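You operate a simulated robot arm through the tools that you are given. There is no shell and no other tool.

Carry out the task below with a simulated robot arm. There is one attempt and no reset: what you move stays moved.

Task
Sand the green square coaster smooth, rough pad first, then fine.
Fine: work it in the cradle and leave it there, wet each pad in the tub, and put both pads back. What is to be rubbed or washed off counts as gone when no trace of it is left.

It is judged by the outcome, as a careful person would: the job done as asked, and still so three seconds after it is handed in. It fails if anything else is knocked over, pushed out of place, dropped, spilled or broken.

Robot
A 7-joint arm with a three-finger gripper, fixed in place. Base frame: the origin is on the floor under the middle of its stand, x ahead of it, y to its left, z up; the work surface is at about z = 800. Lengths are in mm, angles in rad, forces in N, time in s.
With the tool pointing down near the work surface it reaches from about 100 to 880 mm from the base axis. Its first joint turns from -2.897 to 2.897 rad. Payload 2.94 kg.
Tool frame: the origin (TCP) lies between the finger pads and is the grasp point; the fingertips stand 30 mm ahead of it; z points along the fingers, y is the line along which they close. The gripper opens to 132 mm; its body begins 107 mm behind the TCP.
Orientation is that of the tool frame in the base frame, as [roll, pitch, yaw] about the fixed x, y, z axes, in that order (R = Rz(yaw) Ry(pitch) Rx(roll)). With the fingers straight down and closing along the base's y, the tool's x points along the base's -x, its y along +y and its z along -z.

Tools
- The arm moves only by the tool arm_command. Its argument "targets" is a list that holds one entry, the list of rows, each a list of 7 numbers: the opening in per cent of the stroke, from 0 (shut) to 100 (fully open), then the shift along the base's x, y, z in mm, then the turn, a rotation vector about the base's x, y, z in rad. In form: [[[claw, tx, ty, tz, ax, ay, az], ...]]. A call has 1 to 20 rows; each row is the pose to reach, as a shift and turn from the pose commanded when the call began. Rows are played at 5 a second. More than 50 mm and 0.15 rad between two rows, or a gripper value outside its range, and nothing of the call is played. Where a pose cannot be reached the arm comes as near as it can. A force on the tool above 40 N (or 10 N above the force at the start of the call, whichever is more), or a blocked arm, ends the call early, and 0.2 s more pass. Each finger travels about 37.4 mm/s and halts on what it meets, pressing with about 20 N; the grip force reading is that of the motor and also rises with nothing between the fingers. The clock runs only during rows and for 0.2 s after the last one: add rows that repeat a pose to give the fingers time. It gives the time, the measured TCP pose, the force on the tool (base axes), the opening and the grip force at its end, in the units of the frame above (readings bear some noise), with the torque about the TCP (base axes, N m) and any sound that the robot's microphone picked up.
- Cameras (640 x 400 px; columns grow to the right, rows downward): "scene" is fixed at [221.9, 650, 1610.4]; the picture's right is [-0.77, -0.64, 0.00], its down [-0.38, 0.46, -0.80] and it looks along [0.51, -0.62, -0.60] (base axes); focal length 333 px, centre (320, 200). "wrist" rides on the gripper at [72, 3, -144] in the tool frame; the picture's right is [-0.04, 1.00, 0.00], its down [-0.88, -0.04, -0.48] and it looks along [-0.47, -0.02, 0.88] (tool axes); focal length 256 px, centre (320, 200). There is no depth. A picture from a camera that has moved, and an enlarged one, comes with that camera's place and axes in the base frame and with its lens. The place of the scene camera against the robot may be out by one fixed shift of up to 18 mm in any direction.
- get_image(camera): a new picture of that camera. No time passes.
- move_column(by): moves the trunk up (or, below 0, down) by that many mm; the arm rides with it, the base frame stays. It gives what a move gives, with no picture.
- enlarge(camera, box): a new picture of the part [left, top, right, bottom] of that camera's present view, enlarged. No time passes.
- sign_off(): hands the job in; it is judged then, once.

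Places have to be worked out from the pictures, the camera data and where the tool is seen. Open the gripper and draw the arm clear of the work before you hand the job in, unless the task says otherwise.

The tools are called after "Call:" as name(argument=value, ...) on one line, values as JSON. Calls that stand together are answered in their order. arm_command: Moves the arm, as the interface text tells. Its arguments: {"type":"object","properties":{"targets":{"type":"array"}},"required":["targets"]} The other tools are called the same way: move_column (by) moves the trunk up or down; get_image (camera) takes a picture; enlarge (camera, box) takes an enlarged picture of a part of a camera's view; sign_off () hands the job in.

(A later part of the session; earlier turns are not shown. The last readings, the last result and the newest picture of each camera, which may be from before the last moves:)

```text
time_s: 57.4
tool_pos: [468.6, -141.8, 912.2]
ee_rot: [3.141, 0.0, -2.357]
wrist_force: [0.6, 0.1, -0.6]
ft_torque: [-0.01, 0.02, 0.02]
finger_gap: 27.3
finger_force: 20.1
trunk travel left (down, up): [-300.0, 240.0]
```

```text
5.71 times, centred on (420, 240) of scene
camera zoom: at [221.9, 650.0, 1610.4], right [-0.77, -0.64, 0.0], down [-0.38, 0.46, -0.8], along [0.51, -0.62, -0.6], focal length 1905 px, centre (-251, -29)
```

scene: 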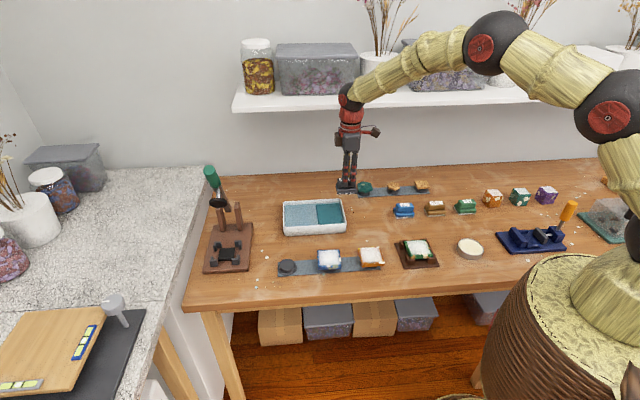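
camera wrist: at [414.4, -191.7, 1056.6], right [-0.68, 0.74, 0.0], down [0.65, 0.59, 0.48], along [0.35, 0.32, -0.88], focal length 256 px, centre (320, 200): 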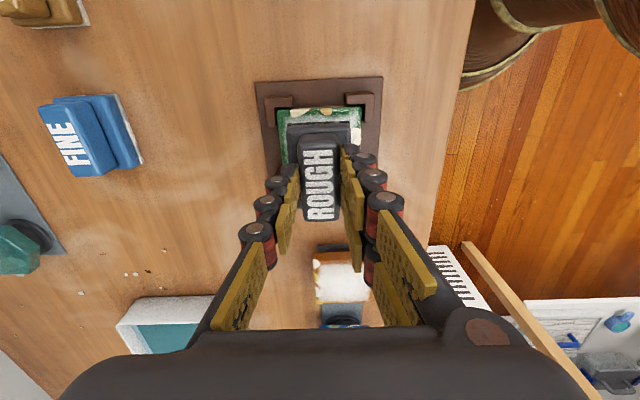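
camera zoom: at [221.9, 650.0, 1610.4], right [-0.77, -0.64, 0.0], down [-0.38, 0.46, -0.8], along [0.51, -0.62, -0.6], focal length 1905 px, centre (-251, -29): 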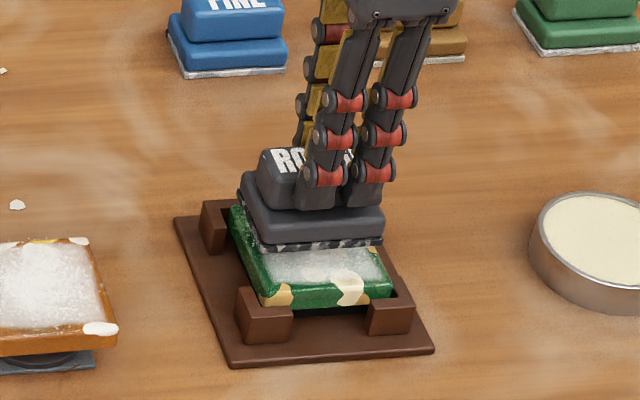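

The pad is centred over the coaster within 2 mm. I'll correct that and lower until it touches, expected at TCP z of about 893.

Call:
arm_command(targets=[[[10, -1.8, 0.4, -5, 0, 0, 0], [10, -1.8, 0.4, -10, 0, 0, 0], [10, -1.8, 0.4, -14, 0, 0, 0], [10, -1.8, 0.4, -16, 0, 0, 0], [10, -1.8, 0.4, -17, 0, 0, 0], [10, -1.8, 0.4, -17, 0, 0, 0]]])

Call:
enlarge(camera="scene", box=[390, 215, 450, 270])

```text
time_s: 58.8
tool_pos: [466.3, -141.6, 895.5]
ee_rot: [-3.141, 0.0, -2.355]
wrist_force: [-0.6, 0.8, -0.1]
ft_torque: [-0.01, -0.07, -0.03]
finger_gap: 27.2
finger_force: 20.1
trunk travel left (down, up): [-300.0, 240.0]
```

```text
7.27 times, centred on (420, 242) of scene
camera zoom: at [221.9, 650.0, 1610.4], right [-0.77, -0.64, 0.0], down [-0.38, 0.46, -0.8], along [0.51, -0.62, -0.6], focal length 2424 px, centre (-407, -109)
```

zoom: 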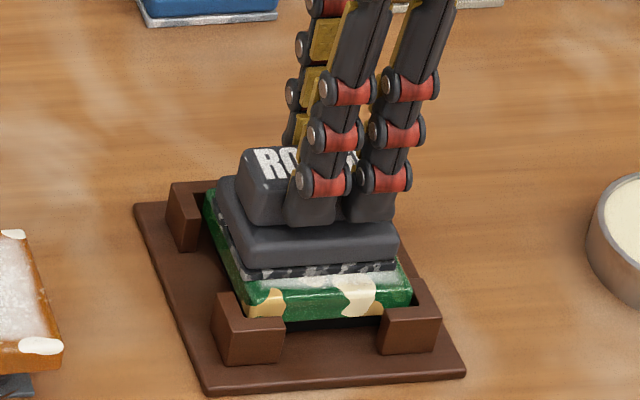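

Nearly touching at TCP z 895.5. I'll continue in 1 mm steps for contact.

Call:
arm_command(targets=[[[10, 0, 0, -1, 0, 0, 0], [10, 0, 0, -2, 0, 0, 0], [10, 0, 0, -2, 0, 0, 0]]])

```text
time_s: 59.6
tool_pos: [466.4, -141.9, 893.2]
ee_rot: [-3.139, 0.001, -2.357]
wrist_force: [-3.2, -0.3, 17.2]
ft_torque: [0.08, 0.18, 0.02]
finger_gap: 27.1
finger_force: 20.1
trunk travel left (down, up): [-300.0, 240.0]
```

Contact found: 17 N with the command about 2 mm past touch. I'll ease to a lighter pressure and make a first set of strokes across the coaster along tool y.

Call:
arm_command(targets=[[[10, 0, 0, 0.8, 0, 0, 0], [10, -5, 5, 0.8, 0, 0, 0], [10, -10, 10, 0.8, 0, 0, 0], [10, -14, 14, 0.8, 0, 0, 0], [10, -10, 10, 0.8, 0, 0, 0], [10, -5, 5, 0.8, 0, 0, 0], [10, 0, 0, 0.8, 0, 0, 0], [10, 5, -5, 0.8, 0, 0, 0], [10, 10, -10, 0.8, 0, 0, 0], [10, 14, -14, 0.8, 0, 0, 0], [10, 10, -10, 0.8, 0, 0, 0], [10, 5, -5, 0.8, 0, 0, 0], [10, 0, 0, 0.8, 0, 0, 0], [10, 0, 0, 0.8, 0, 0, 0]]])

Call:
enlarge(camera="scene", box=[390, 215, 450, 270])

Call:
enlarge(camera="wrist", box=[220, 60, 420, 260])

```text
time_s: 62.6
tool_pos: [467.0, -139.9, 895.8]
ee_rot: [-3.14, -0.001, -2.357]
wrist_force: [1.3, -0.5, 7.5]
ft_torque: [-0.03, -0.07, -0.01]
finger_gap: 27.4
finger_force: 19.8
trunk travel left (down, up): [-300.0, 240.0]
```

```text
7.27 times, centred on (420, 242) of scene
camera zoom: at [221.9, 650.0, 1610.4], right [-0.77, -0.64, 0.0], down [-0.38, 0.46, -0.8], along [0.51, -0.62, -0.6], focal length 2424 px, centre (-407, -109)
```

zoom: 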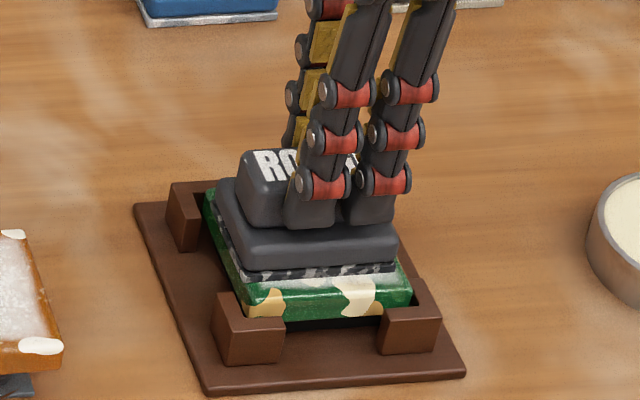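

```text
2.00 times, centred on (320, 160) of wrist
camera zoom: at [412.2, -190.8, 1038.6], right [-0.68, 0.74, 0.0], down [0.65, 0.59, 0.48], along [0.35, 0.32, -0.88], focal length 512 px, centre (320, 280)
```

zoom: 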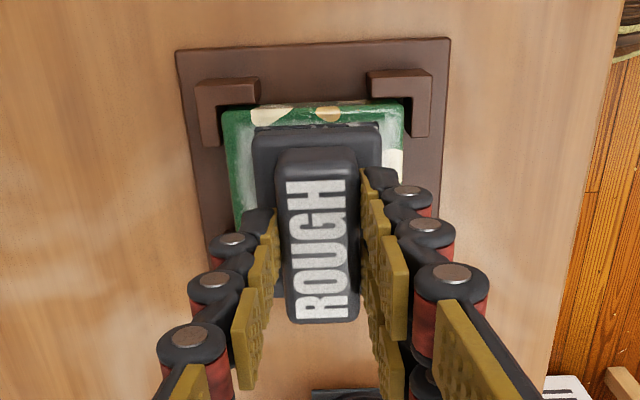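

Pressure held at about 7.5 N through the strokes and nothing shifted. I'll lift off and back away to see the effect on the surface.

Call:
arm_command(targets=[[[10, 0, 0, 8, 0, 0, 0], [10, 5, 5, 25, 0, 0, 0], [10, 25, 25, 45, 0, 0, 0], [10, 45, 45, 55, 0, 0, 0], [10, 55, 55, 55, 0, 0, 0], [10, 55, 55, 55, 0, 0, 0]]])

Call:
get_image(camera="wrist")

Call:
enlarge(camera="wrist", box=[250, 20, 390, 130])

Call:
enlarge(camera="scene", box=[390, 225, 450, 270])

```text
time_s: 64.0
tool_pos: [521.7, -85.9, 949.1]
ee_rot: [-3.141, 0.001, -2.356]
wrist_force: [0.2, 0.6, -0.9]
ft_torque: [-0.03, -0.02, -0.02]
finger_gap: 27.4
finger_force: 19.6
trunk travel left (down, up): [-300.0, 240.0]
```

```text
taken
camera wrist: at [467.9, -135.3, 1093.3], right [-0.68, 0.74, 0.0], down [0.65, 0.59, 0.48], along [0.35, 0.32, -0.88], focal length 256 px, centre (320, 200)
```

wrist: 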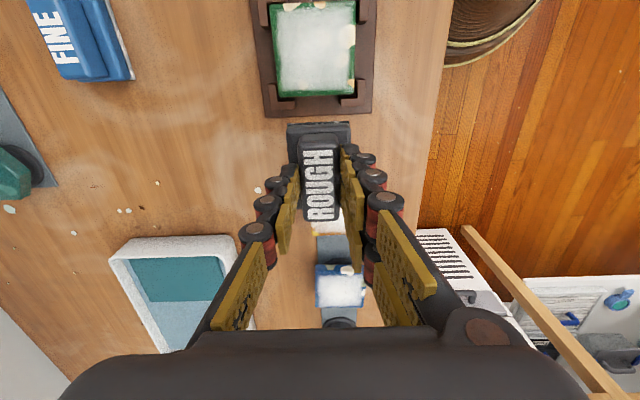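

```text
3.64 times, centred on (320, 75) of wrist
camera zoom: at [467.9, -135.3, 1093.3], right [-0.68, 0.74, 0.0], down [0.65, 0.59, 0.48], along [0.35, 0.32, -0.88], focal length 931 px, centre (320, 654)
```

zoom: 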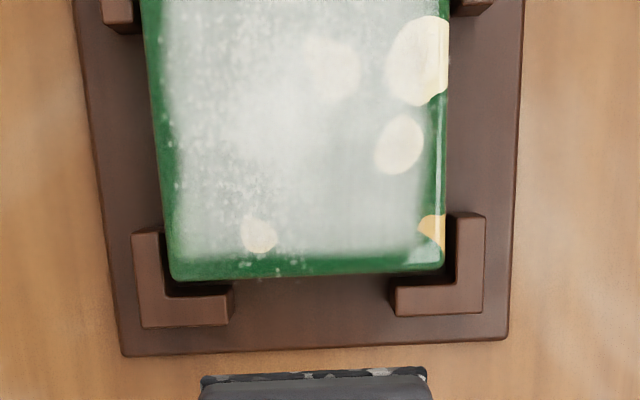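

```text
8.89 times, centred on (420, 248) of scene
camera zoom: at [221.9, 650.0, 1610.4], right [-0.77, -0.64, 0.0], down [-0.38, 0.46, -0.8], along [0.51, -0.62, -0.6], focal length 2963 px, centre (-569, -222)
```

zoom: 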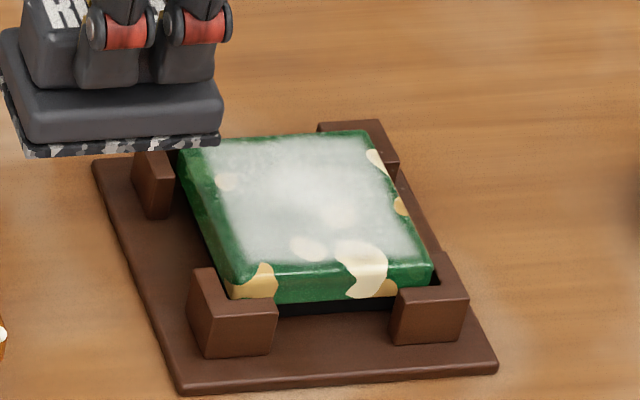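

It works: the grains have thinned, mostly on the right side, with grains left on the left and a haze over everything. I'll do full-coverage rough strokes (±20 mm across, ±7 mm along).

Call:
arm_command(targets=[[[10, -40, -40, -25, 0, 0, 0], [10, -55.2, -56.8, -46, 0, 0, 0], [10, -55.2, -56.8, -55.3, 0, 0, 0], [10, -60.1, -61.7, -55.3, 0, 0, 0], [10, -67.2, -54.7, -55.3, 0, 0, 0], [10, -74.3, -47.6, -55.3, 0, 0, 0], [10, -67.2, -54.7, -55.3, 0, 0, 0], [10, -60.1, -61.7, -55.3, 0, 0, 0], [10, -53.1, -68.8, -55.3, 0, 0, 0], [10, -46, -75.9, -55.3, 0, 0, 0], [10, -41.1, -70.9, -55.3, 0, 0, 0], [10, -36.1, -66, -55.3, 0, 0, 0], [10, -43.2, -58.9, -55.3, 0, 0, 0], [10, -50.3, -51.9, -55.3, 0, 0, 0], [10, -57.3, -44.8, -55.3, 0, 0, 0], [10, -64.4, -37.7, -55.3, 0, 0, 0], [10, -69.3, -42.7, -55.3, 0, 0, 0], [10, -62.3, -49.7, -55.3, 0, 0, 0], [10, -55.2, -56.8, -55.3, 0, 0, 0]]])

Call:
enlarge(camera="scene", box=[390, 215, 450, 270])

```text
refused: row 1 steps farther than a row can; nothing moved
```

```text
7.27 times, centred on (420, 242) of scene
camera zoom: at [221.9, 650.0, 1610.4], right [-0.77, -0.64, 0.0], down [-0.38, 0.46, -0.8], along [0.51, -0.62, -0.6], focal length 2424 px, centre (-407, -109)
```

zoom: 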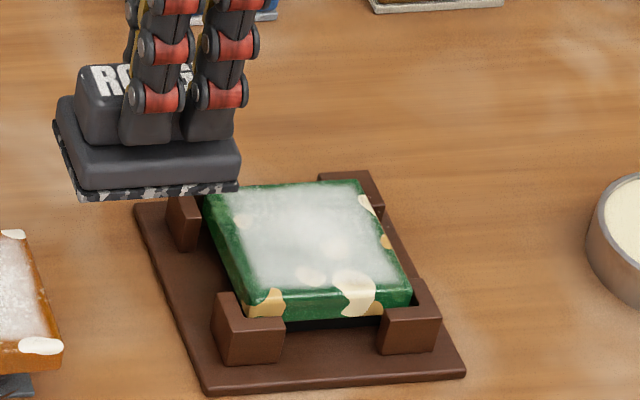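

The first step was too long, so nothing moved. I'll repeat it with a smaller first step.

Call:
arm_command(targets=[[[10, -28, -29, -18, 0, 0, 0], [10, -55.2, -56.8, -43, 0, 0, 0], [10, -55.2, -56.8, -55.3, 0, 0, 0], [10, -60.1, -61.7, -55.3, 0, 0, 0], [10, -67.2, -54.7, -55.3, 0, 0, 0], [10, -74.3, -47.6, -55.3, 0, 0, 0], [10, -67.2, -54.7, -55.3, 0, 0, 0], [10, -60.1, -61.7, -55.3, 0, 0, 0], [10, -53.1, -68.8, -55.3, 0, 0, 0], [10, -46, -75.9, -55.3, 0, 0, 0], [10, -41.1, -70.9, -55.3, 0, 0, 0], [10, -36.1, -66, -55.3, 0, 0, 0], [10, -43.2, -58.9, -55.3, 0, 0, 0], [10, -50.3, -51.9, -55.3, 0, 0, 0], [10, -57.3, -44.8, -55.3, 0, 0, 0], [10, -64.4, -37.7, -55.3, 0, 0, 0], [10, -69.3, -42.7, -55.3, 0, 0, 0], [10, -62.3, -49.7, -55.3, 0, 0, 0], [10, -55.2, -56.8, -55.3, 0, 0, 0]]])

Call:
enlarge(camera="scene", box=[390, 215, 450, 270])

Call:
enlarge(camera="wrist", box=[220, 60, 420, 260])

```text
time_s: 68.0
tool_pos: [463.8, -143.0, 893.1]
ee_rot: [-3.141, 0.001, -2.357]
wrist_force: [-4.1, 2.2, 15.2]
ft_torque: [0.01, 0.2, -0.05]
finger_gap: 27.3
finger_force: 20.0
trunk travel left (down, up): [-300.0, 240.0]
```

```text
7.27 times, centred on (420, 242) of scene
camera zoom: at [221.9, 650.0, 1610.4], right [-0.77, -0.64, 0.0], down [-0.38, 0.46, -0.8], along [0.51, -0.62, -0.6], focal length 2424 px, centre (-407, -109)
```

zoom: 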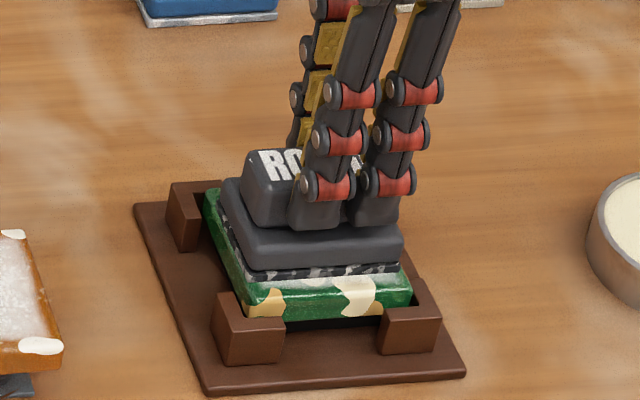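

```text
2.00 times, centred on (320, 160) of wrist
camera zoom: at [410.8, -192.5, 1037.6], right [-0.68, 0.74, 0.0], down [0.65, 0.59, 0.48], along [0.35, 0.32, -0.88], focal length 512 px, centre (320, 280)
```

zoom: 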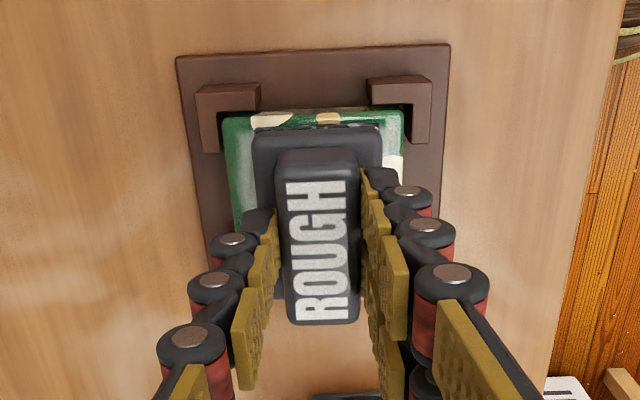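

Good contact at about 15 N and the cradle hasn't moved. I'll run another round at slightly lower pressure, then lift to look.

Call:
arm_command(targets=[[[10, -4.9, -4.9, 0.5, 0, 0, 0], [10, -12, 2.1, 0.5, 0, 0, 0], [10, -19.1, 9.2, 0.5, 0, 0, 0], [10, -14.1, 14.1, 0.5, 0, 0, 0], [10, -9.2, 19.1, 0.5, 0, 0, 0], [10, -2.1, 12, 0.5, 0, 0, 0], [10, 4.9, 4.9, 0.5, 0, 0, 0], [10, 12, -2.1, 0.5, 0, 0, 0], [10, 19.1, -9.2, 0.5, 0, 0, 0], [10, 14.1, -14.1, 0.5, 0, 0, 0], [10, 9.2, -19.1, 0.5, 0, 0, 0], [10, 2.1, -12, 0.5, 0, 0, 0], [10, -4.9, -4.9, 0.5, 0, 0, 0], [10, 0, 0, 0.5, 0, 0, 0], [10, 0, 0, 10, 0, 0, 0], [10, 10, 10, 30, 0, 0, 0], [10, 30, 30, 50, 0, 0, 0], [10, 50, 50, 56, 0, 0, 0], [10, 60, 60, 56, 0, 0, 0], [10, 60, 60, 56, 0, 0, 0]]])

Call:
enlarge(camera="wrist", box=[250, 0, 390, 110])

Call:
enlarge(camera="scene", box=[390, 225, 450, 270])

```text
time_s: 72.2
tool_pos: [526.3, -81.6, 950.2]
ee_rot: [3.14, 0.0, -2.357]
wrist_force: [-0.9, -0.3, 0.0]
ft_torque: [-0.03, 0.0, -0.03]
finger_gap: 27.5
finger_force: 20.0
trunk travel left (down, up): [-300.0, 240.0]
```

```text
3.64 times, centred on (320, 55) of wrist
camera zoom: at [472.8, -132.3, 1094.4], right [-0.68, 0.74, 0.0], down [0.65, 0.59, 0.48], along [0.35, 0.32, -0.88], focal length 931 px, centre (320, 727)
```

zoom: 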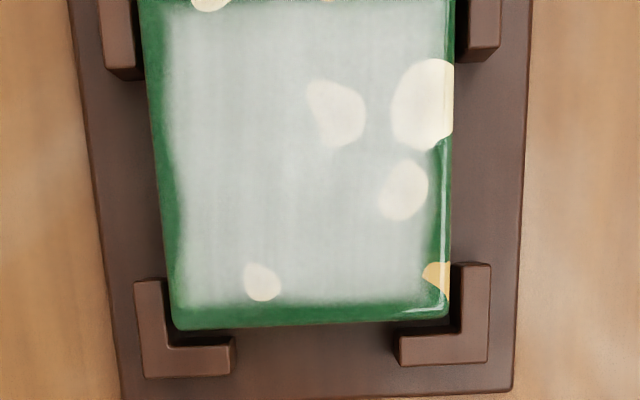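

```text
8.89 times, centred on (420, 248) of scene
camera zoom: at [221.9, 650.0, 1610.4], right [-0.77, -0.64, 0.0], down [-0.38, 0.46, -0.8], along [0.51, -0.62, -0.6], focal length 2963 px, centre (-569, -222)
```

zoom: 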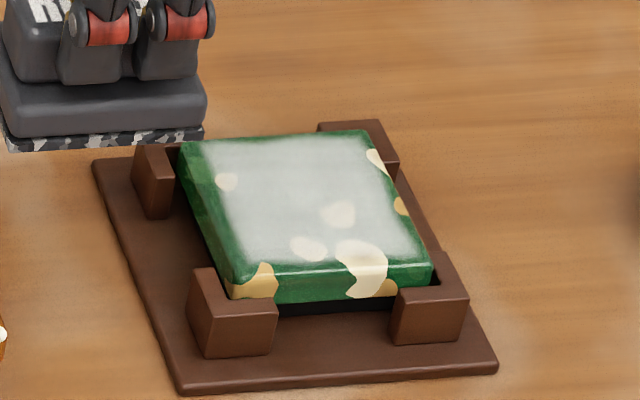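

The grains are gone and an even haze remains, presumably for the fine pad. I'll do one more rough round with wider reach toward the edges to be sure nothing coarse is left.

Call:
arm_command(targets=[[[10, -28, -28, -18, 0, 0, 0], [10, -58, -58, -44, 0, 0, 0], [10, -60, -60, -55.5, 0, 0, 0], [10, -67, -67, -55.5, 0, 0, 0], [10, -76, -58, -55.5, 0, 0, 0], [10, -82, -52, -55.5, 0, 0, 0], [10, -75, -45, -55.5, 0, 0, 0], [10, -68, -38, -55.5, 0, 0, 0], [10, -60, -46, -55.5, 0, 0, 0], [10, -53, -53, -55.5, 0, 0, 0], [10, -45, -61, -55.5, 0, 0, 0], [10, -38, -68, -55.5, 0, 0, 0], [10, -45, -75, -55.5, 0, 0, 0], [10, -52, -82, -55.5, 0, 0, 0], [10, -60, -74, -55.5, 0, 0, 0], [10, -67, -67, -55.5, 0, 0, 0], [10, -60, -60, -55.5, 0, 0, 0], [10, -60, -60, -45, 0, 0, 0], [10, -48, -48, -20, 0, 0, 0], [10, -20, -20, -2, 0, 0, 0]]])

Call:
enlarge(camera="wrist", box=[250, 0, 390, 130])

Call:
enlarge(camera="scene", box=[390, 225, 450, 270])

```text
time_s: 76.4
tool_pos: [505.8, -102.1, 946.5]
ee_rot: [3.14, -0.002, -2.355]
wrist_force: [0.2, -0.1, -1.1]
ft_torque: [-0.05, 0.0, 0.0]
finger_gap: 27.5
finger_force: 20.0
trunk travel left (down, up): [-300.0, 240.0]
```

```text
3.08 times, centred on (320, 65) of wrist
camera zoom: at [451.8, -151.9, 1091.3], right [-0.68, 0.74, 0.0], down [0.65, 0.59, 0.47], along [0.35, 0.32, -0.88], focal length 788 px, centre (320, 615)
```

zoom: 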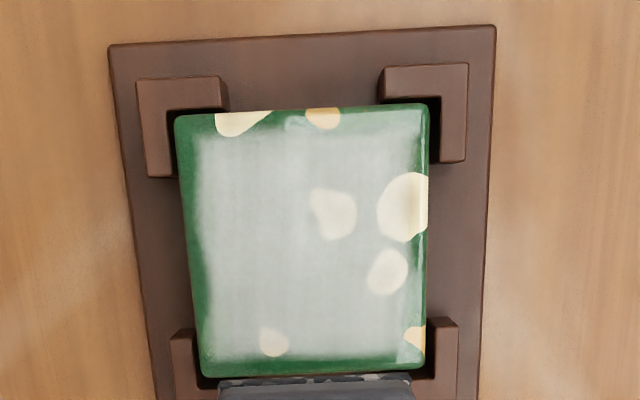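

```text
8.89 times, centred on (420, 248) of scene
camera zoom: at [221.9, 650.0, 1610.4], right [-0.77, -0.64, 0.0], down [-0.38, 0.46, -0.8], along [0.51, -0.62, -0.6], focal length 2963 px, centre (-569, -222)
```

zoom: 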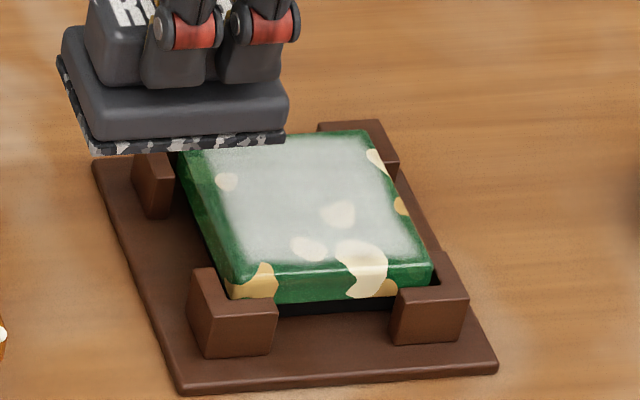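

The surface shows only an even haze with fine scratches and no grains, so the rough stage is complete. I'll take the ROUGH pad back to its spot, at an offset of (+177.7, -117.7).

Call:
arm_command(targets=[[[10, 15, -10, 10, 0, 0, 0], [10, 45, -30, 20, 0, 0, 0], [10, 82, -54, 20, 0, 0, 0], [10, 120, -79, 20, 0, 0, 0], [10, 150, -99, 20, 0, 0, 0], [10, 170, -112.5, 10, 0, 0, 0], [10, 177.7, -117.7, -10, 0, 0, 0], [10, 177.7, -117.7, -35, 0, 0, 0], [10, 177.7, -117.7, -60, 0, 0, 0], [10, 177.7, -117.7, -75, 0, 0, 0], [10, 177.7, -117.7, -75, 0, 0, 0]]])

Call:
get_image(camera="wrist")

Call:
enlarge(camera="scene", box=[340, 180, 430, 230])

```text
time_s: 78.8
tool_pos: [683.8, -220.6, 872.2]
ee_rot: [-3.141, 0.0, -2.354]
wrist_force: [0.4, 0.4, -0.1]
ft_torque: [-0.01, -0.01, -0.01]
finger_gap: 27.3
finger_force: 19.9
trunk travel left (down, up): [-300.0, 240.0]
```

```text
taken
camera wrist: at [629.9, -270.7, 1016.8], right [-0.68, 0.74, 0.0], down [0.65, 0.59, 0.48], along [0.35, 0.32, -0.88], focal length 256 px, centre (320, 200)
```

wrist: 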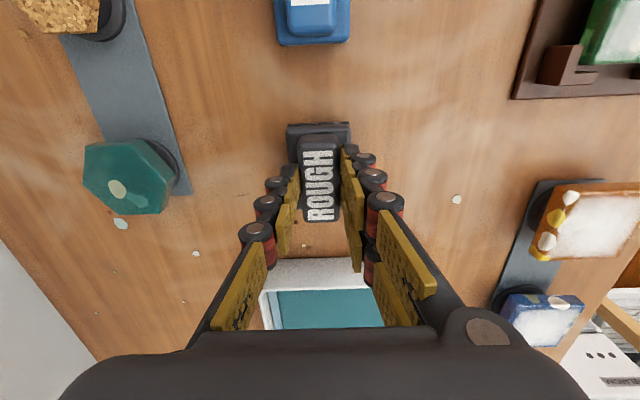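

```text
7.11 times, centred on (385, 205) of scene
camera zoom: at [221.9, 650.0, 1610.4], right [-0.77, -0.64, 0.0], down [-0.38, 0.46, -0.8], along [0.51, -0.62, -0.6], focal length 2371 px, centre (-142, 164)
```

zoom: 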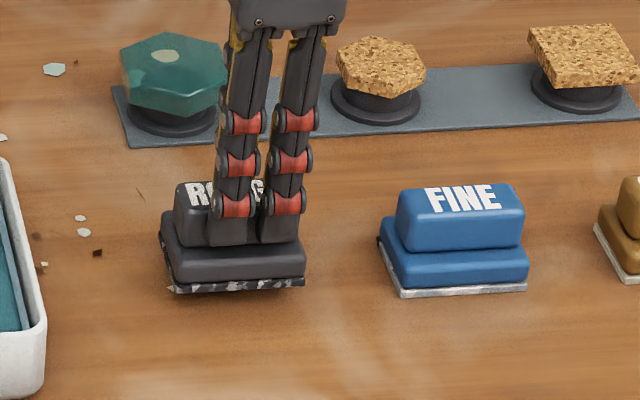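

The pad hangs about 11 mm above its home spot. I'll lower it slowly to touch the table.

Call:
arm_command(targets=[[[10, 0, 0, -4, 0, 0, 0], [10, 0, 0, -7, 0, 0, 0], [10, 0, 0, -9, 0, 0, 0], [10, 0, 0, -10, 0, 0, 0], [10, 0, 0, -11, 0, 0, 0], [10, 0, 0, -11, 0, 0, 0]]])

```text
time_s: 80.2
tool_pos: [682.3, -219.4, 860.9]
ee_rot: [3.141, -0.001, -2.355]
wrist_force: [-0.6, -0.4, 0.2]
ft_torque: [0.01, 0.03, 0.01]
finger_gap: 27.3
finger_force: 20.0
trunk travel left (down, up): [-300.0, 240.0]
```

Call:
arm_command(targets=[[[10, 0, 0, -0.7, 0, 0, 0], [10, 0, 0, -1.2, 0, 0, 0], [10, 0, 0, -1.2, 0, 0, 0]]])

Call:
enlarge(camera="scene", box=[340, 180, 410, 230])

```text
time_s: 81.0
tool_pos: [683.5, -220.8, 860.3]
ee_rot: [-3.141, 0.0, -2.355]
wrist_force: [0.2, 0.8, -0.6]
ft_torque: [-0.02, 0.01, -0.01]
finger_gap: 27.4
finger_force: 19.8
trunk travel left (down, up): [-300.0, 240.0]
```

```text
8.00 times, centred on (375, 205) of scene
camera zoom: at [221.9, 650.0, 1610.4], right [-0.77, -0.64, 0.0], down [-0.38, 0.46, -0.8], along [0.51, -0.62, -0.6], focal length 2667 px, centre (-120, 160)
```

zoom: 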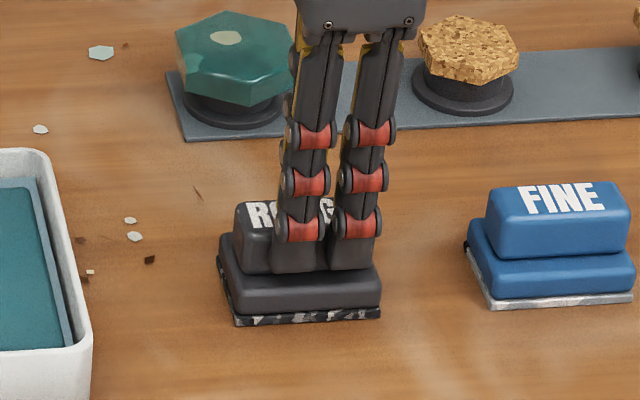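

It looks the same as at pickup, but there's no contact force yet. A little further down.

Call:
arm_command(targets=[[[10, 0, 0, -0.5, 0, 0, 0], [10, 0, 0, -1, 0, 0, 0], [10, 0, 0, -1, 0, 0, 0]]])

```text
time_s: 81.8
tool_pos: [682.7, -220.3, 860.7]
ee_rot: [-3.142, -0.001, -2.357]
wrist_force: [0.2, -0.1, 3.3]
ft_torque: [0.01, 0.18, 0.01]
finger_gap: 27.0
finger_force: 20.3
trunk travel left (down, up): [-300.0, 240.0]
```

Contact at 3.3 N: the pad stands on the table. I'll open and rise straight up.

Call:
arm_command(targets=[[[22, 0, 0, 0.5, 0, 0, 0], [30, 0, 0, 0.7, 0, 0, 0], [45, 0, 0, 1, 0, 0, 0], [60, 0, 0, 1, 0, 0, 0], [60, 0, 0, 1, 0, 0, 0], [60, 0, 0, 15, 0, 0, 0], [60, 0, 0, 40, 0, 0, 0], [60, 0, 0, 75, 0, 0, 0], [60, 0, 0, 100, 0, 0, 0], [60, 0, 0, 100, 0, 0, 0]]])

Call:
get_image(camera="wrist")

Call:
enlarge(camera="scene", box=[340, 180, 430, 230])

```text
time_s: 84.0
tool_pos: [682.8, -219.6, 958.7]
ee_rot: [3.142, 0.0, -2.356]
wrist_force: [0.2, -0.3, 0.5]
ft_torque: [-0.01, -0.02, 0.01]
finger_gap: 79.2
finger_force: 0.0
trunk travel left (down, up): [-300.0, 240.0]
```

```text
taken
camera wrist: at [629.7, -271.0, 1103.3], right [-0.68, 0.74, 0.0], down [0.65, 0.59, 0.48], along [0.35, 0.32, -0.88], focal length 256 px, centre (320, 200)
```

wrist: 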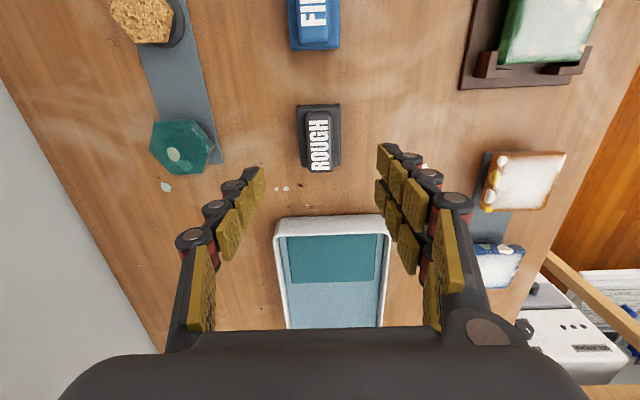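

```text
7.11 times, centred on (385, 205) of scene
camera zoom: at [221.9, 650.0, 1610.4], right [-0.77, -0.64, 0.0], down [-0.38, 0.46, -0.8], along [0.51, -0.62, -0.6], focal length 2371 px, centre (-142, 164)
```

zoom: 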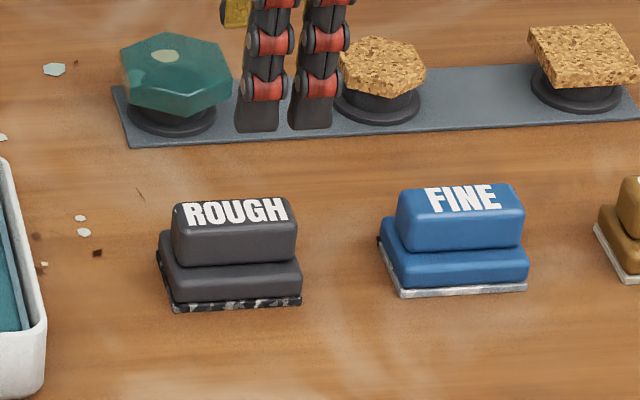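

ROUGH stands back in its place. Next is the FINE pad, roughly 115 mm along tool +x. I'll move above it and measure.

Call:
arm_command(targets=[[[60, -15, -14, 10, 0, 0, 0], [60, -40, -38, 10, 0, 0, 0], [60, -65, -61, 10, 0, 0, 0], [60, -80, -75, 0, 0, 0, 0], [60, -83, -78, -10, 0, 0, 0], [60, -83, -78, -10, 0, 0, 0]]])

Call:
get_image(camera="wrist")

Call:
enlarge(camera="wrist", box=[260, 90, 380, 210])

```text
time_s: 85.4
tool_pos: [601.0, -299.2, 949.6]
ee_rot: [3.141, 0.001, -2.357]
wrist_force: [-0.4, 0.0, -0.1]
ft_torque: [0.02, -0.04, 0.01]
finger_gap: 79.5
finger_force: 0.0
trunk travel left (down, up): [-300.0, 240.0]
```

```text
taken
camera wrist: at [547.4, -348.7, 1093.8], right [-0.68, 0.74, 0.0], down [0.65, 0.59, 0.48], along [0.35, 0.32, -0.88], focal length 256 px, centre (320, 200)
```

wrist: 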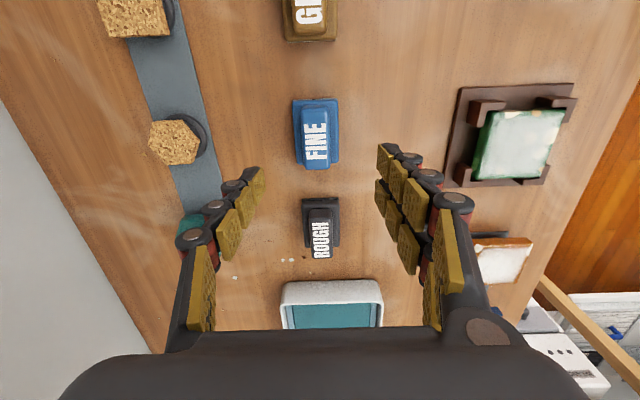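

```text
3.33 times, centred on (320, 150) of wrist
camera zoom: at [547.4, -348.7, 1093.8], right [-0.68, 0.74, 0.0], down [0.65, 0.59, 0.48], along [0.35, 0.32, -0.88], focal length 853 px, centre (320, 367)
```

zoom: 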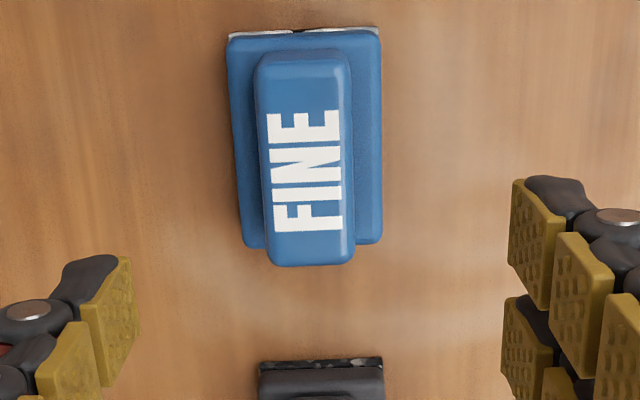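

The FINE handle centre is at tool (+7, -4) and aligned. I'll shift by (-2.3, -7.6) and descend in two stages.

Call:
arm_command(targets=[[[60, -2.3, -7.6, -15, 0, 0, 0], [60, -2.3, -7.6, -35, 0, 0, 0], [60, -2.3, -7.6, -50, 0, 0, 0], [60, -2.3, -7.6, -50, 0, 0, 0]]])

Call:
enlarge(camera="wrist", box=[230, 110, 410, 270])

Call:
enlarge(camera="scene", box=[370, 175, 440, 230])

```text
time_s: 86.4
tool_pos: [597.9, -305.9, 899.0]
ee_rot: [-3.14, -0.001, -2.357]
wrist_force: [0.7, 0.1, 0.0]
ft_torque: [0.02, -0.01, 0.0]
finger_gap: 79.0
finger_force: 0.0
trunk travel left (down, up): [-300.0, 240.0]
```

```text
2.50 times, centred on (320, 190) of wrist
camera zoom: at [544.8, -355.8, 1043.0], right [-0.68, 0.74, 0.0], down [0.65, 0.59, 0.48], along [0.35, 0.32, -0.88], focal length 640 px, centre (320, 225)
```

zoom: 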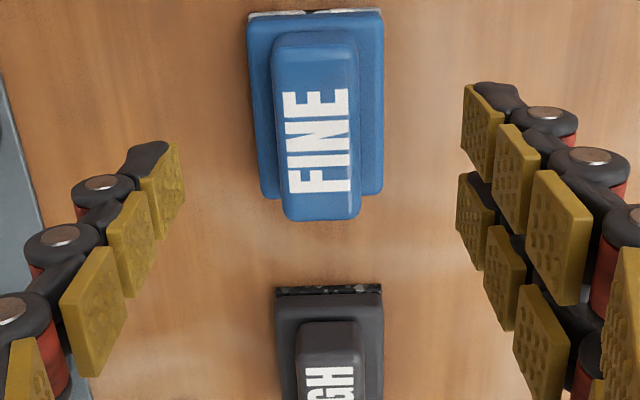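

```text
7.27 times, centred on (405, 202) of scene
camera zoom: at [221.9, 650.0, 1610.4], right [-0.77, -0.64, 0.0], down [-0.38, 0.46, -0.8], along [0.51, -0.62, -0.6], focal length 2424 px, centre (-298, 182)
```

zoom: 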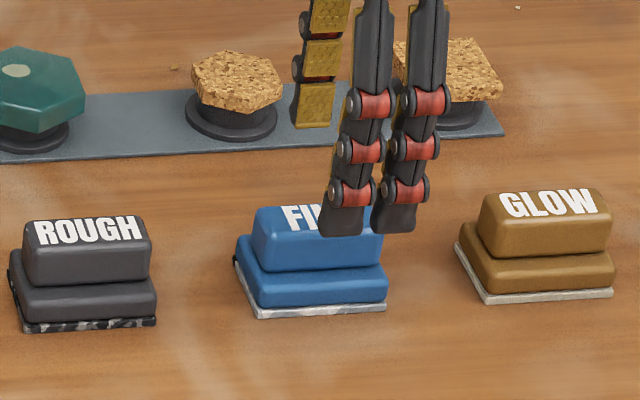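

Centred within about 1 mm. Going down to the handle and closing.

Call:
arm_command(targets=[[[60, 0, 0, -15, 0, 0, 0], [60, 0, 0, -28, 0, 0, 0], [60, 0, 0, -36, 0, 0, 0], [60, 0, 0, -39, 0, 0, 0], [60, 0, 0, -39, 0, 0, 0], [45, 0, 0, -39, 0, 0, 0], [30, 0, 0, -39, 0, 0, 0], [15, 0, 0, -39, 0, 0, 0], [10, 0, 0, -39, 0, 0, 0], [10, 0, 0, -39, 0, 0, 0], [10, 0, 0, -39, 0, 0, 0], [10, 0, 0, -39, 0, 0, 0]]])

Call:
enlarge(camera="wrist", box=[230, 110, 410, 270])

Call:
enlarge(camera="scene", box=[370, 175, 440, 230])

```text
time_s: 89.0
tool_pos: [597.5, -306.5, 860.1]
ee_rot: [3.141, 0.0, -2.355]
wrist_force: [-0.2, 0.9, 0.2]
ft_torque: [0.01, -0.03, -0.02]
finger_gap: 27.7
finger_force: 20.1
trunk travel left (down, up): [-300.0, 240.0]
```

```text
2.50 times, centred on (320, 190) of wrist
camera zoom: at [544.4, -356.1, 1004.7], right [-0.68, 0.74, 0.0], down [0.65, 0.59, 0.48], along [0.35, 0.32, -0.88], focal length 640 px, centre (320, 225)
```

zoom: 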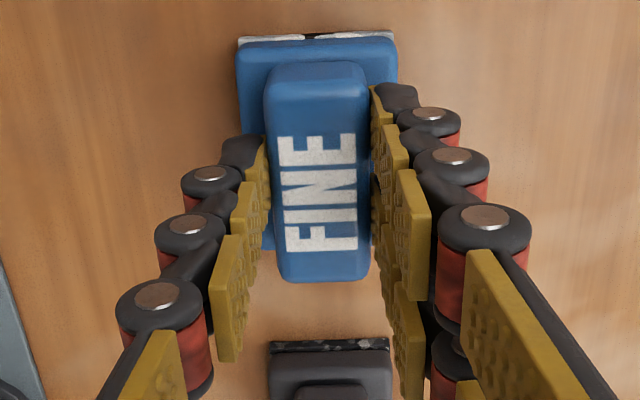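

```text
7.27 times, centred on (405, 202) of scene
camera zoom: at [221.9, 650.0, 1610.4], right [-0.77, -0.64, 0.0], down [-0.38, 0.46, -0.8], along [0.51, -0.62, -0.6], focal length 2424 px, centre (-298, 182)
```

zoom: 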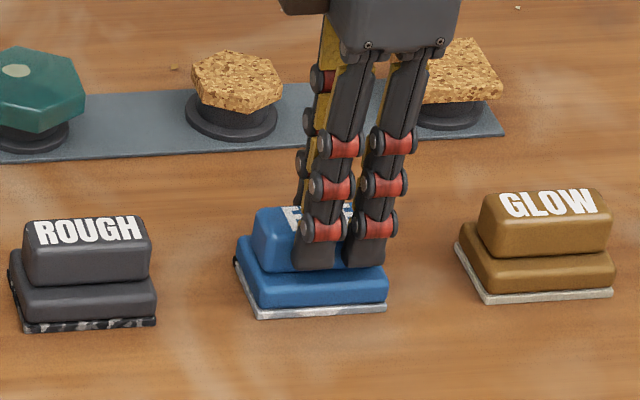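

The FINE pad is gripped (27.7 mm, 20 N), with its home recorded at TCP [598, -306.5, 860]. I'll lift it and carry it over the tub's water half, the same spot as before.

Call:
arm_command(targets=[[[10, 0, 0, 5, 0, 0, 0], [10, 0, 0, 20, 0, 0, 0], [10, 0, 0, 50, 0, 0, 0], [10, 0, 0, 85, 0, 0, 0], [10, 0, 0, 110, 0, 0, 0], [10, 15, 15, 115, 0, 0, 0], [10, 41, 42, 115, 0, 0, 0], [10, 74, 76, 115, 0, 0, 0], [10, 107, 110, 115, 0, 0, 0], [10, 140, 144, 115, 0, 0, 0], [10, 173, 178, 115, 0, 0, 0], [10, 206, 212, 115, 0, 0, 0], [10, 237, 245, 115, 0, 0, 0], [10, 255, 264, 115, 0, 0, 0], [10, 262.3, 272.6, 110, 0, 0, 0], [10, 262.3, 272.6, 90, 0, 0, 0], [10, 262.3, 272.6, 75, 0, 0, 0], [10, 262.3, 272.6, 75, 0, 0, 0]]])

Call:
enlarge(camera="wrist", box=[220, 60, 420, 260])

Call:
enlarge(camera="scene", box=[265, 160, 395, 245])

```text
time_s: 92.8
tool_pos: [859.6, -33.6, 935.3]
ee_rot: [3.141, 0.0, -2.355]
wrist_force: [0.3, 0.4, -1.5]
ft_torque: [0.0, -0.02, -0.01]
finger_gap: 27.6
finger_force: 20.4
trunk travel left (down, up): [-300.0, 240.0]
```

```text
2.00 times, centred on (320, 160) of wrist
camera zoom: at [807.6, -82.6, 1079.0], right [-0.68, 0.74, 0.0], down [0.65, 0.59, 0.48], along [0.35, 0.32, -0.88], focal length 512 px, centre (320, 280)
```

zoom: 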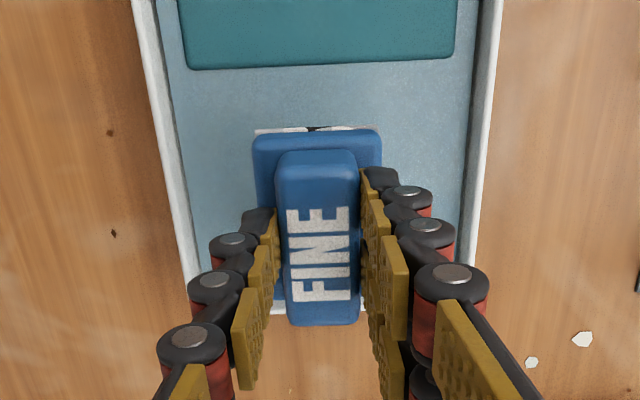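

```text
4.71 times, centred on (330, 202) of scene
camera zoom: at [221.9, 650.0, 1610.4], right [-0.77, -0.64, 0.0], down [-0.38, 0.46, -0.8], along [0.51, -0.62, -0.6], focal length 1569 px, centre (273, 188)
```

zoom: 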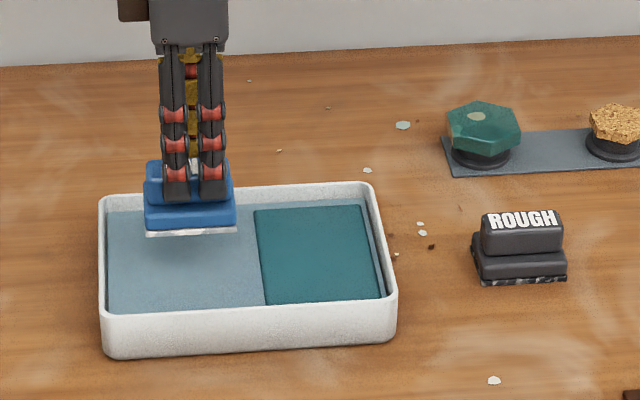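

FINE is above the water half with the same clearance as before. I'll dip it to the same depth, hold about a second, and lift slowly.

Call:
arm_command(targets=[[[10, 0, 0, -15, 0, 0, 0], [10, 0, 0, -30, 0, 0, 0], [10, 0, 0, -40, 0, 0, 0], [10, 0, 0, -46, 0, 0, 0], [10, 0, 0, -50, 0, 0, 0], [10, 0, 0, -53, 0, 0, 0], [10, 0, 0, -53, 0, 0, 0], [10, 0, 0, -53, 0, 0, 0], [10, 0, 0, -53, 0, 0, 0], [10, 0, 0, -53, 0, 0, 0], [10, 0, 0, -53, 0, 0, 0]]])

Call:
enlarge(camera="scene", box=[265, 175, 365, 245])

```text
time_s: 95.2
tool_pos: [860.3, -33.1, 882.2]
ee_rot: [3.141, 0.001, -2.357]
wrist_force: [0.2, -0.2, -0.4]
ft_torque: [0.0, 0.02, -0.01]
finger_gap: 27.5
finger_force: 20.0
trunk travel left (down, up): [-300.0, 240.0]
```

```text
5.71 times, centred on (315, 210) of scene
camera zoom: at [221.9, 650.0, 1610.4], right [-0.77, -0.64, 0.0], down [-0.38, 0.46, -0.8], along [0.51, -0.62, -0.6], focal length 1905 px, centre (349, 143)
```

zoom: 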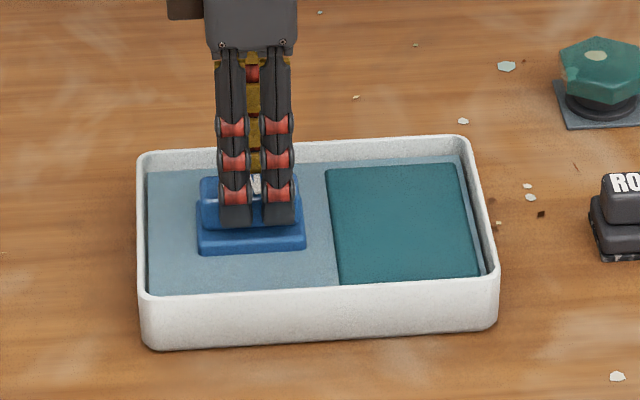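

The face is submerged without contact. Next I'll lift and touch the soaked teal block lightly as well, exactly as with the first pad, then rise.

Call:
arm_command(targets=[[[10, 0, 0, 6, 0, 0, 0], [10, 0, 0, 18, 0, 0, 0], [10, 0, 0, 36, 0, 0, 0], [10, 0, 0, 53, 0, 0, 0], [10, -12, -12, 53, 0, 0, 0], [10, -40, -40, 53, 0, 0, 0], [10, -64, -64, 53, 0, 0, 0], [10, -64, -64, 40, 0, 0, 0], [10, -64, -64, 28, 0, 0, 0], [10, -64, -64, 19, 0, 0, 0], [10, -64, -64, 14, 0, 0, 0], [10, -64, -64, 11.5, 0, 0, 0], [10, -64, -64, 11.5, 0, 0, 0], [10, -64, -64, 11.5, 0, 0, 0]]])

Call:
enlarge(camera="scene", box=[265, 175, 365, 245])

```text
time_s: 98.2
tool_pos: [797.8, -96.0, 893.9]
ee_rot: [-3.14, 0.0, -2.356]
wrist_force: [0.4, -0.9, 6.1]
ft_torque: [0.05, 0.13, -0.02]
finger_gap: 27.5
finger_force: 20.4
trunk travel left (down, up): [-300.0, 240.0]
```

```text
5.71 times, centred on (315, 210) of scene
camera zoom: at [221.9, 650.0, 1610.4], right [-0.77, -0.64, 0.0], down [-0.38, 0.46, -0.8], along [0.51, -0.62, -0.6], focal length 1905 px, centre (349, 143)
```

zoom: 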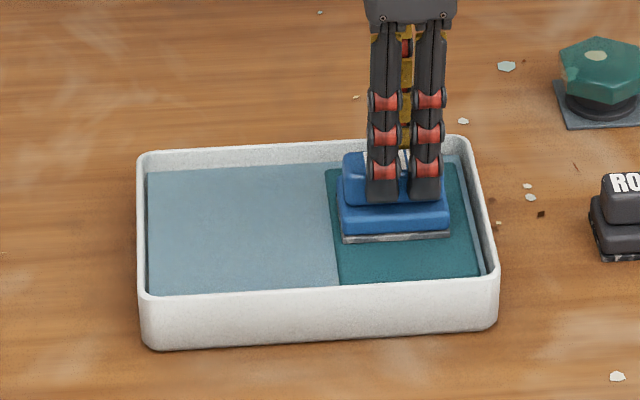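

The touch reads 6 N. I'll lift and carry FINE to the cradle, stopping just above the coaster.

Call:
arm_command(targets=[[[10, 0, 0, 6, 0, 0, 0], [10, 0, 0, 18, 0, 0, 0], [10, 0, 0, 38, 0, 0, 0], [10, 0, 0, 62, 0, 0, 0], [10, 0, 0, 85, 0, 0, 0], [10, -15, -2, 95, 0, 0, 0], [10, -45, -6, 95, 0, 0, 0], [10, -85, -11, 95, 0, 0, 0], [10, -128, -17, 95, 0, 0, 0], [10, -171, -23, 95, 0, 0, 0], [10, -214, -29, 95, 0, 0, 0], [10, -257, -35, 95, 0, 0, 0], [10, -295, -40, 95, 0, 0, 0], [10, -318, -43.5, 95, 0, 0, 0], [10, -329, -45, 85, 0, 0, 0], [10, -329, -45, 60, 0, 0, 0], [10, -329, -45, 35, 0, 0, 0], [10, -329, -45, 15, 0, 0, 0], [10, -329, -45, 15, 0, 0, 0]]])

Call:
enlarge(camera="wrist", box=[220, 60, 420, 260])

Call:
enlarge(camera="scene", box=[380, 205, 460, 275])

```text
time_s: 102.2
tool_pos: [469.0, -141.3, 908.5]
ee_rot: [3.141, 0.0, -2.357]
wrist_force: [1.0, -0.4, -1.3]
ft_torque: [0.0, 0.07, -0.01]
finger_gap: 27.3
finger_force: 20.3
trunk travel left (down, up): [-300.0, 240.0]
```

```text
2.00 times, centred on (320, 160) of wrist
camera zoom: at [414.9, -191.5, 1052.5], right [-0.68, 0.74, 0.0], down [0.65, 0.59, 0.48], along [0.35, 0.32, -0.88], focal length 512 px, centre (320, 280)
```

zoom: 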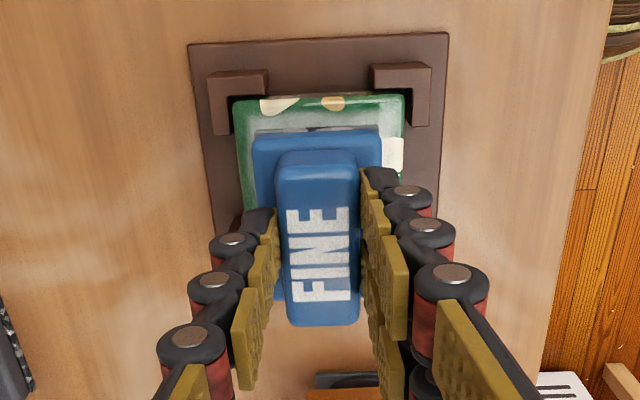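

```text
5.71 times, centred on (420, 240) of scene
camera zoom: at [221.9, 650.0, 1610.4], right [-0.77, -0.64, 0.0], down [-0.38, 0.46, -0.8], along [0.51, -0.62, -0.6], focal length 1905 px, centre (-251, -29)
```

zoom: 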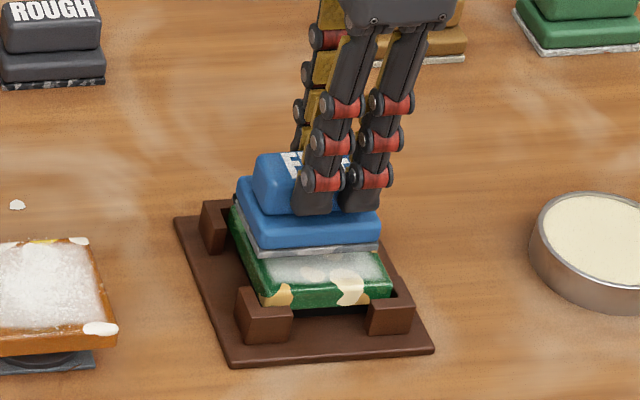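

FINE sits over the coaster. I'll lower to find contact, expected after about 12–14 mm.

Call:
arm_command(targets=[[[10, -1, -0.5, -5, 0, 0, 0], [10, -1, -0.5, -9, 0, 0, 0], [10, -1, -0.5, -11.5, 0, 0, 0], [10, -1, -0.5, -13, 0, 0, 0], [10, -1, -0.5, -13, 0, 0, 0]]])

```text
time_s: 103.4
tool_pos: [466.1, -141.4, 897.1]
ee_rot: [-3.14, -0.001, -2.357]
wrist_force: [0.3, -0.1, -1.1]
ft_torque: [0.02, 0.01, 0.01]
finger_gap: 27.5
finger_force: 20.5
trunk travel left (down, up): [-300.0, 240.0]
```

Call:
arm_command(targets=[[[10, 0, 0, -1, 0, 0, 0], [10, 0, 0, -2, 0, 0, 0], [10, 0, 0, -2, 0, 0, 0]]])

```text
time_s: 104.2
tool_pos: [466.2, -142.7, 893.5]
ee_rot: [-3.141, 0.0, -2.356]
wrist_force: [-0.5, 0.8, 6.2]
ft_torque: [0.07, 0.08, -0.01]
finger_gap: 27.3
finger_force: 19.2
trunk travel left (down, up): [-300.0, 240.0]
```

Contact at 6 N. I'll add half a millimetre and start the fine strokes over the whole surface.

Call:
arm_command(targets=[[[10, -4.9, -4.9, -0.6, 0, 0, 0], [10, -12, 2.1, -0.6, 0, 0, 0], [10, -19.1, 9.2, -0.6, 0, 0, 0], [10, -12, 2.1, -0.6, 0, 0, 0], [10, -4.9, -4.9, -0.6, 0, 0, 0], [10, 2.1, -12, -0.6, 0, 0, 0], [10, 9.2, -19.1, -0.6, 0, 0, 0], [10, 14.1, -14.1, -0.6, 0, 0, 0], [10, 7, -7, -0.6, 0, 0, 0], [10, 0, 0, -0.6, 0, 0, 0], [10, -7, 7, -0.6, 0, 0, 0], [10, -14.1, 14.1, -0.6, 0, 0, 0], [10, -9.2, 19.1, -0.6, 0, 0, 0], [10, -2.1, 12, -0.6, 0, 0, 0], [10, 4.9, 4.9, -0.6, 0, 0, 0], [10, 12, -2.1, -0.6, 0, 0, 0], [10, 19.1, -9.2, -0.6, 0, 0, 0], [10, 12, -2.1, -0.6, 0, 0, 0], [10, 4.9, 4.9, -0.6, 0, 0, 0], [10, 0, 0, -0.6, 0, 0, 0]]])

Call:
enlarge(camera="scene", box=[390, 215, 450, 270])

Call:
enlarge(camera="wrist", box=[220, 60, 420, 260])

```text
time_s: 108.4
tool_pos: [468.0, -142.7, 892.1]
ee_rot: [3.141, 0.0, -2.356]
wrist_force: [1.6, -0.2, 10.0]
ft_torque: [0.02, -0.14, -0.01]
finger_gap: 27.6
finger_force: 20.2
trunk travel left (down, up): [-300.0, 240.0]
```

```text
7.27 times, centred on (420, 242) of scene
camera zoom: at [221.9, 650.0, 1610.4], right [-0.77, -0.64, 0.0], down [-0.38, 0.46, -0.8], along [0.51, -0.62, -0.6], focal length 2424 px, centre (-407, -109)
```

zoom: 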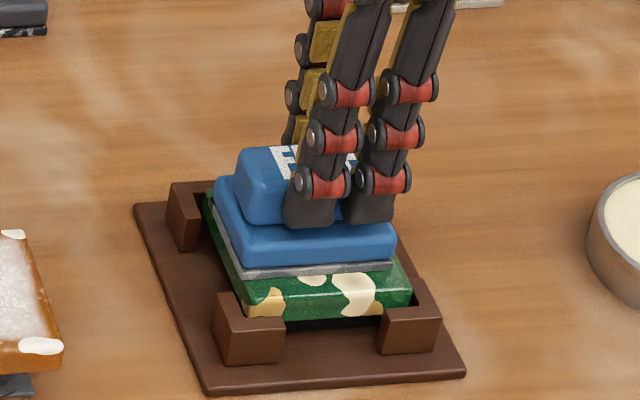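

```text
2.00 times, centred on (320, 160) of wrist
camera zoom: at [412.9, -192.4, 1037.4], right [-0.68, 0.74, 0.0], down [0.65, 0.59, 0.48], along [0.35, 0.32, -0.88], focal length 512 px, centre (320, 280)
```

zoom: 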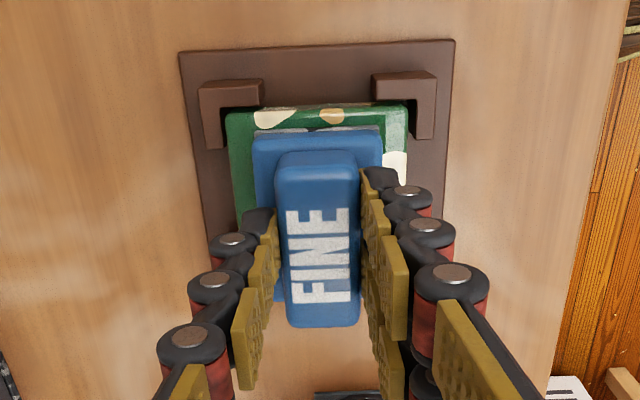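

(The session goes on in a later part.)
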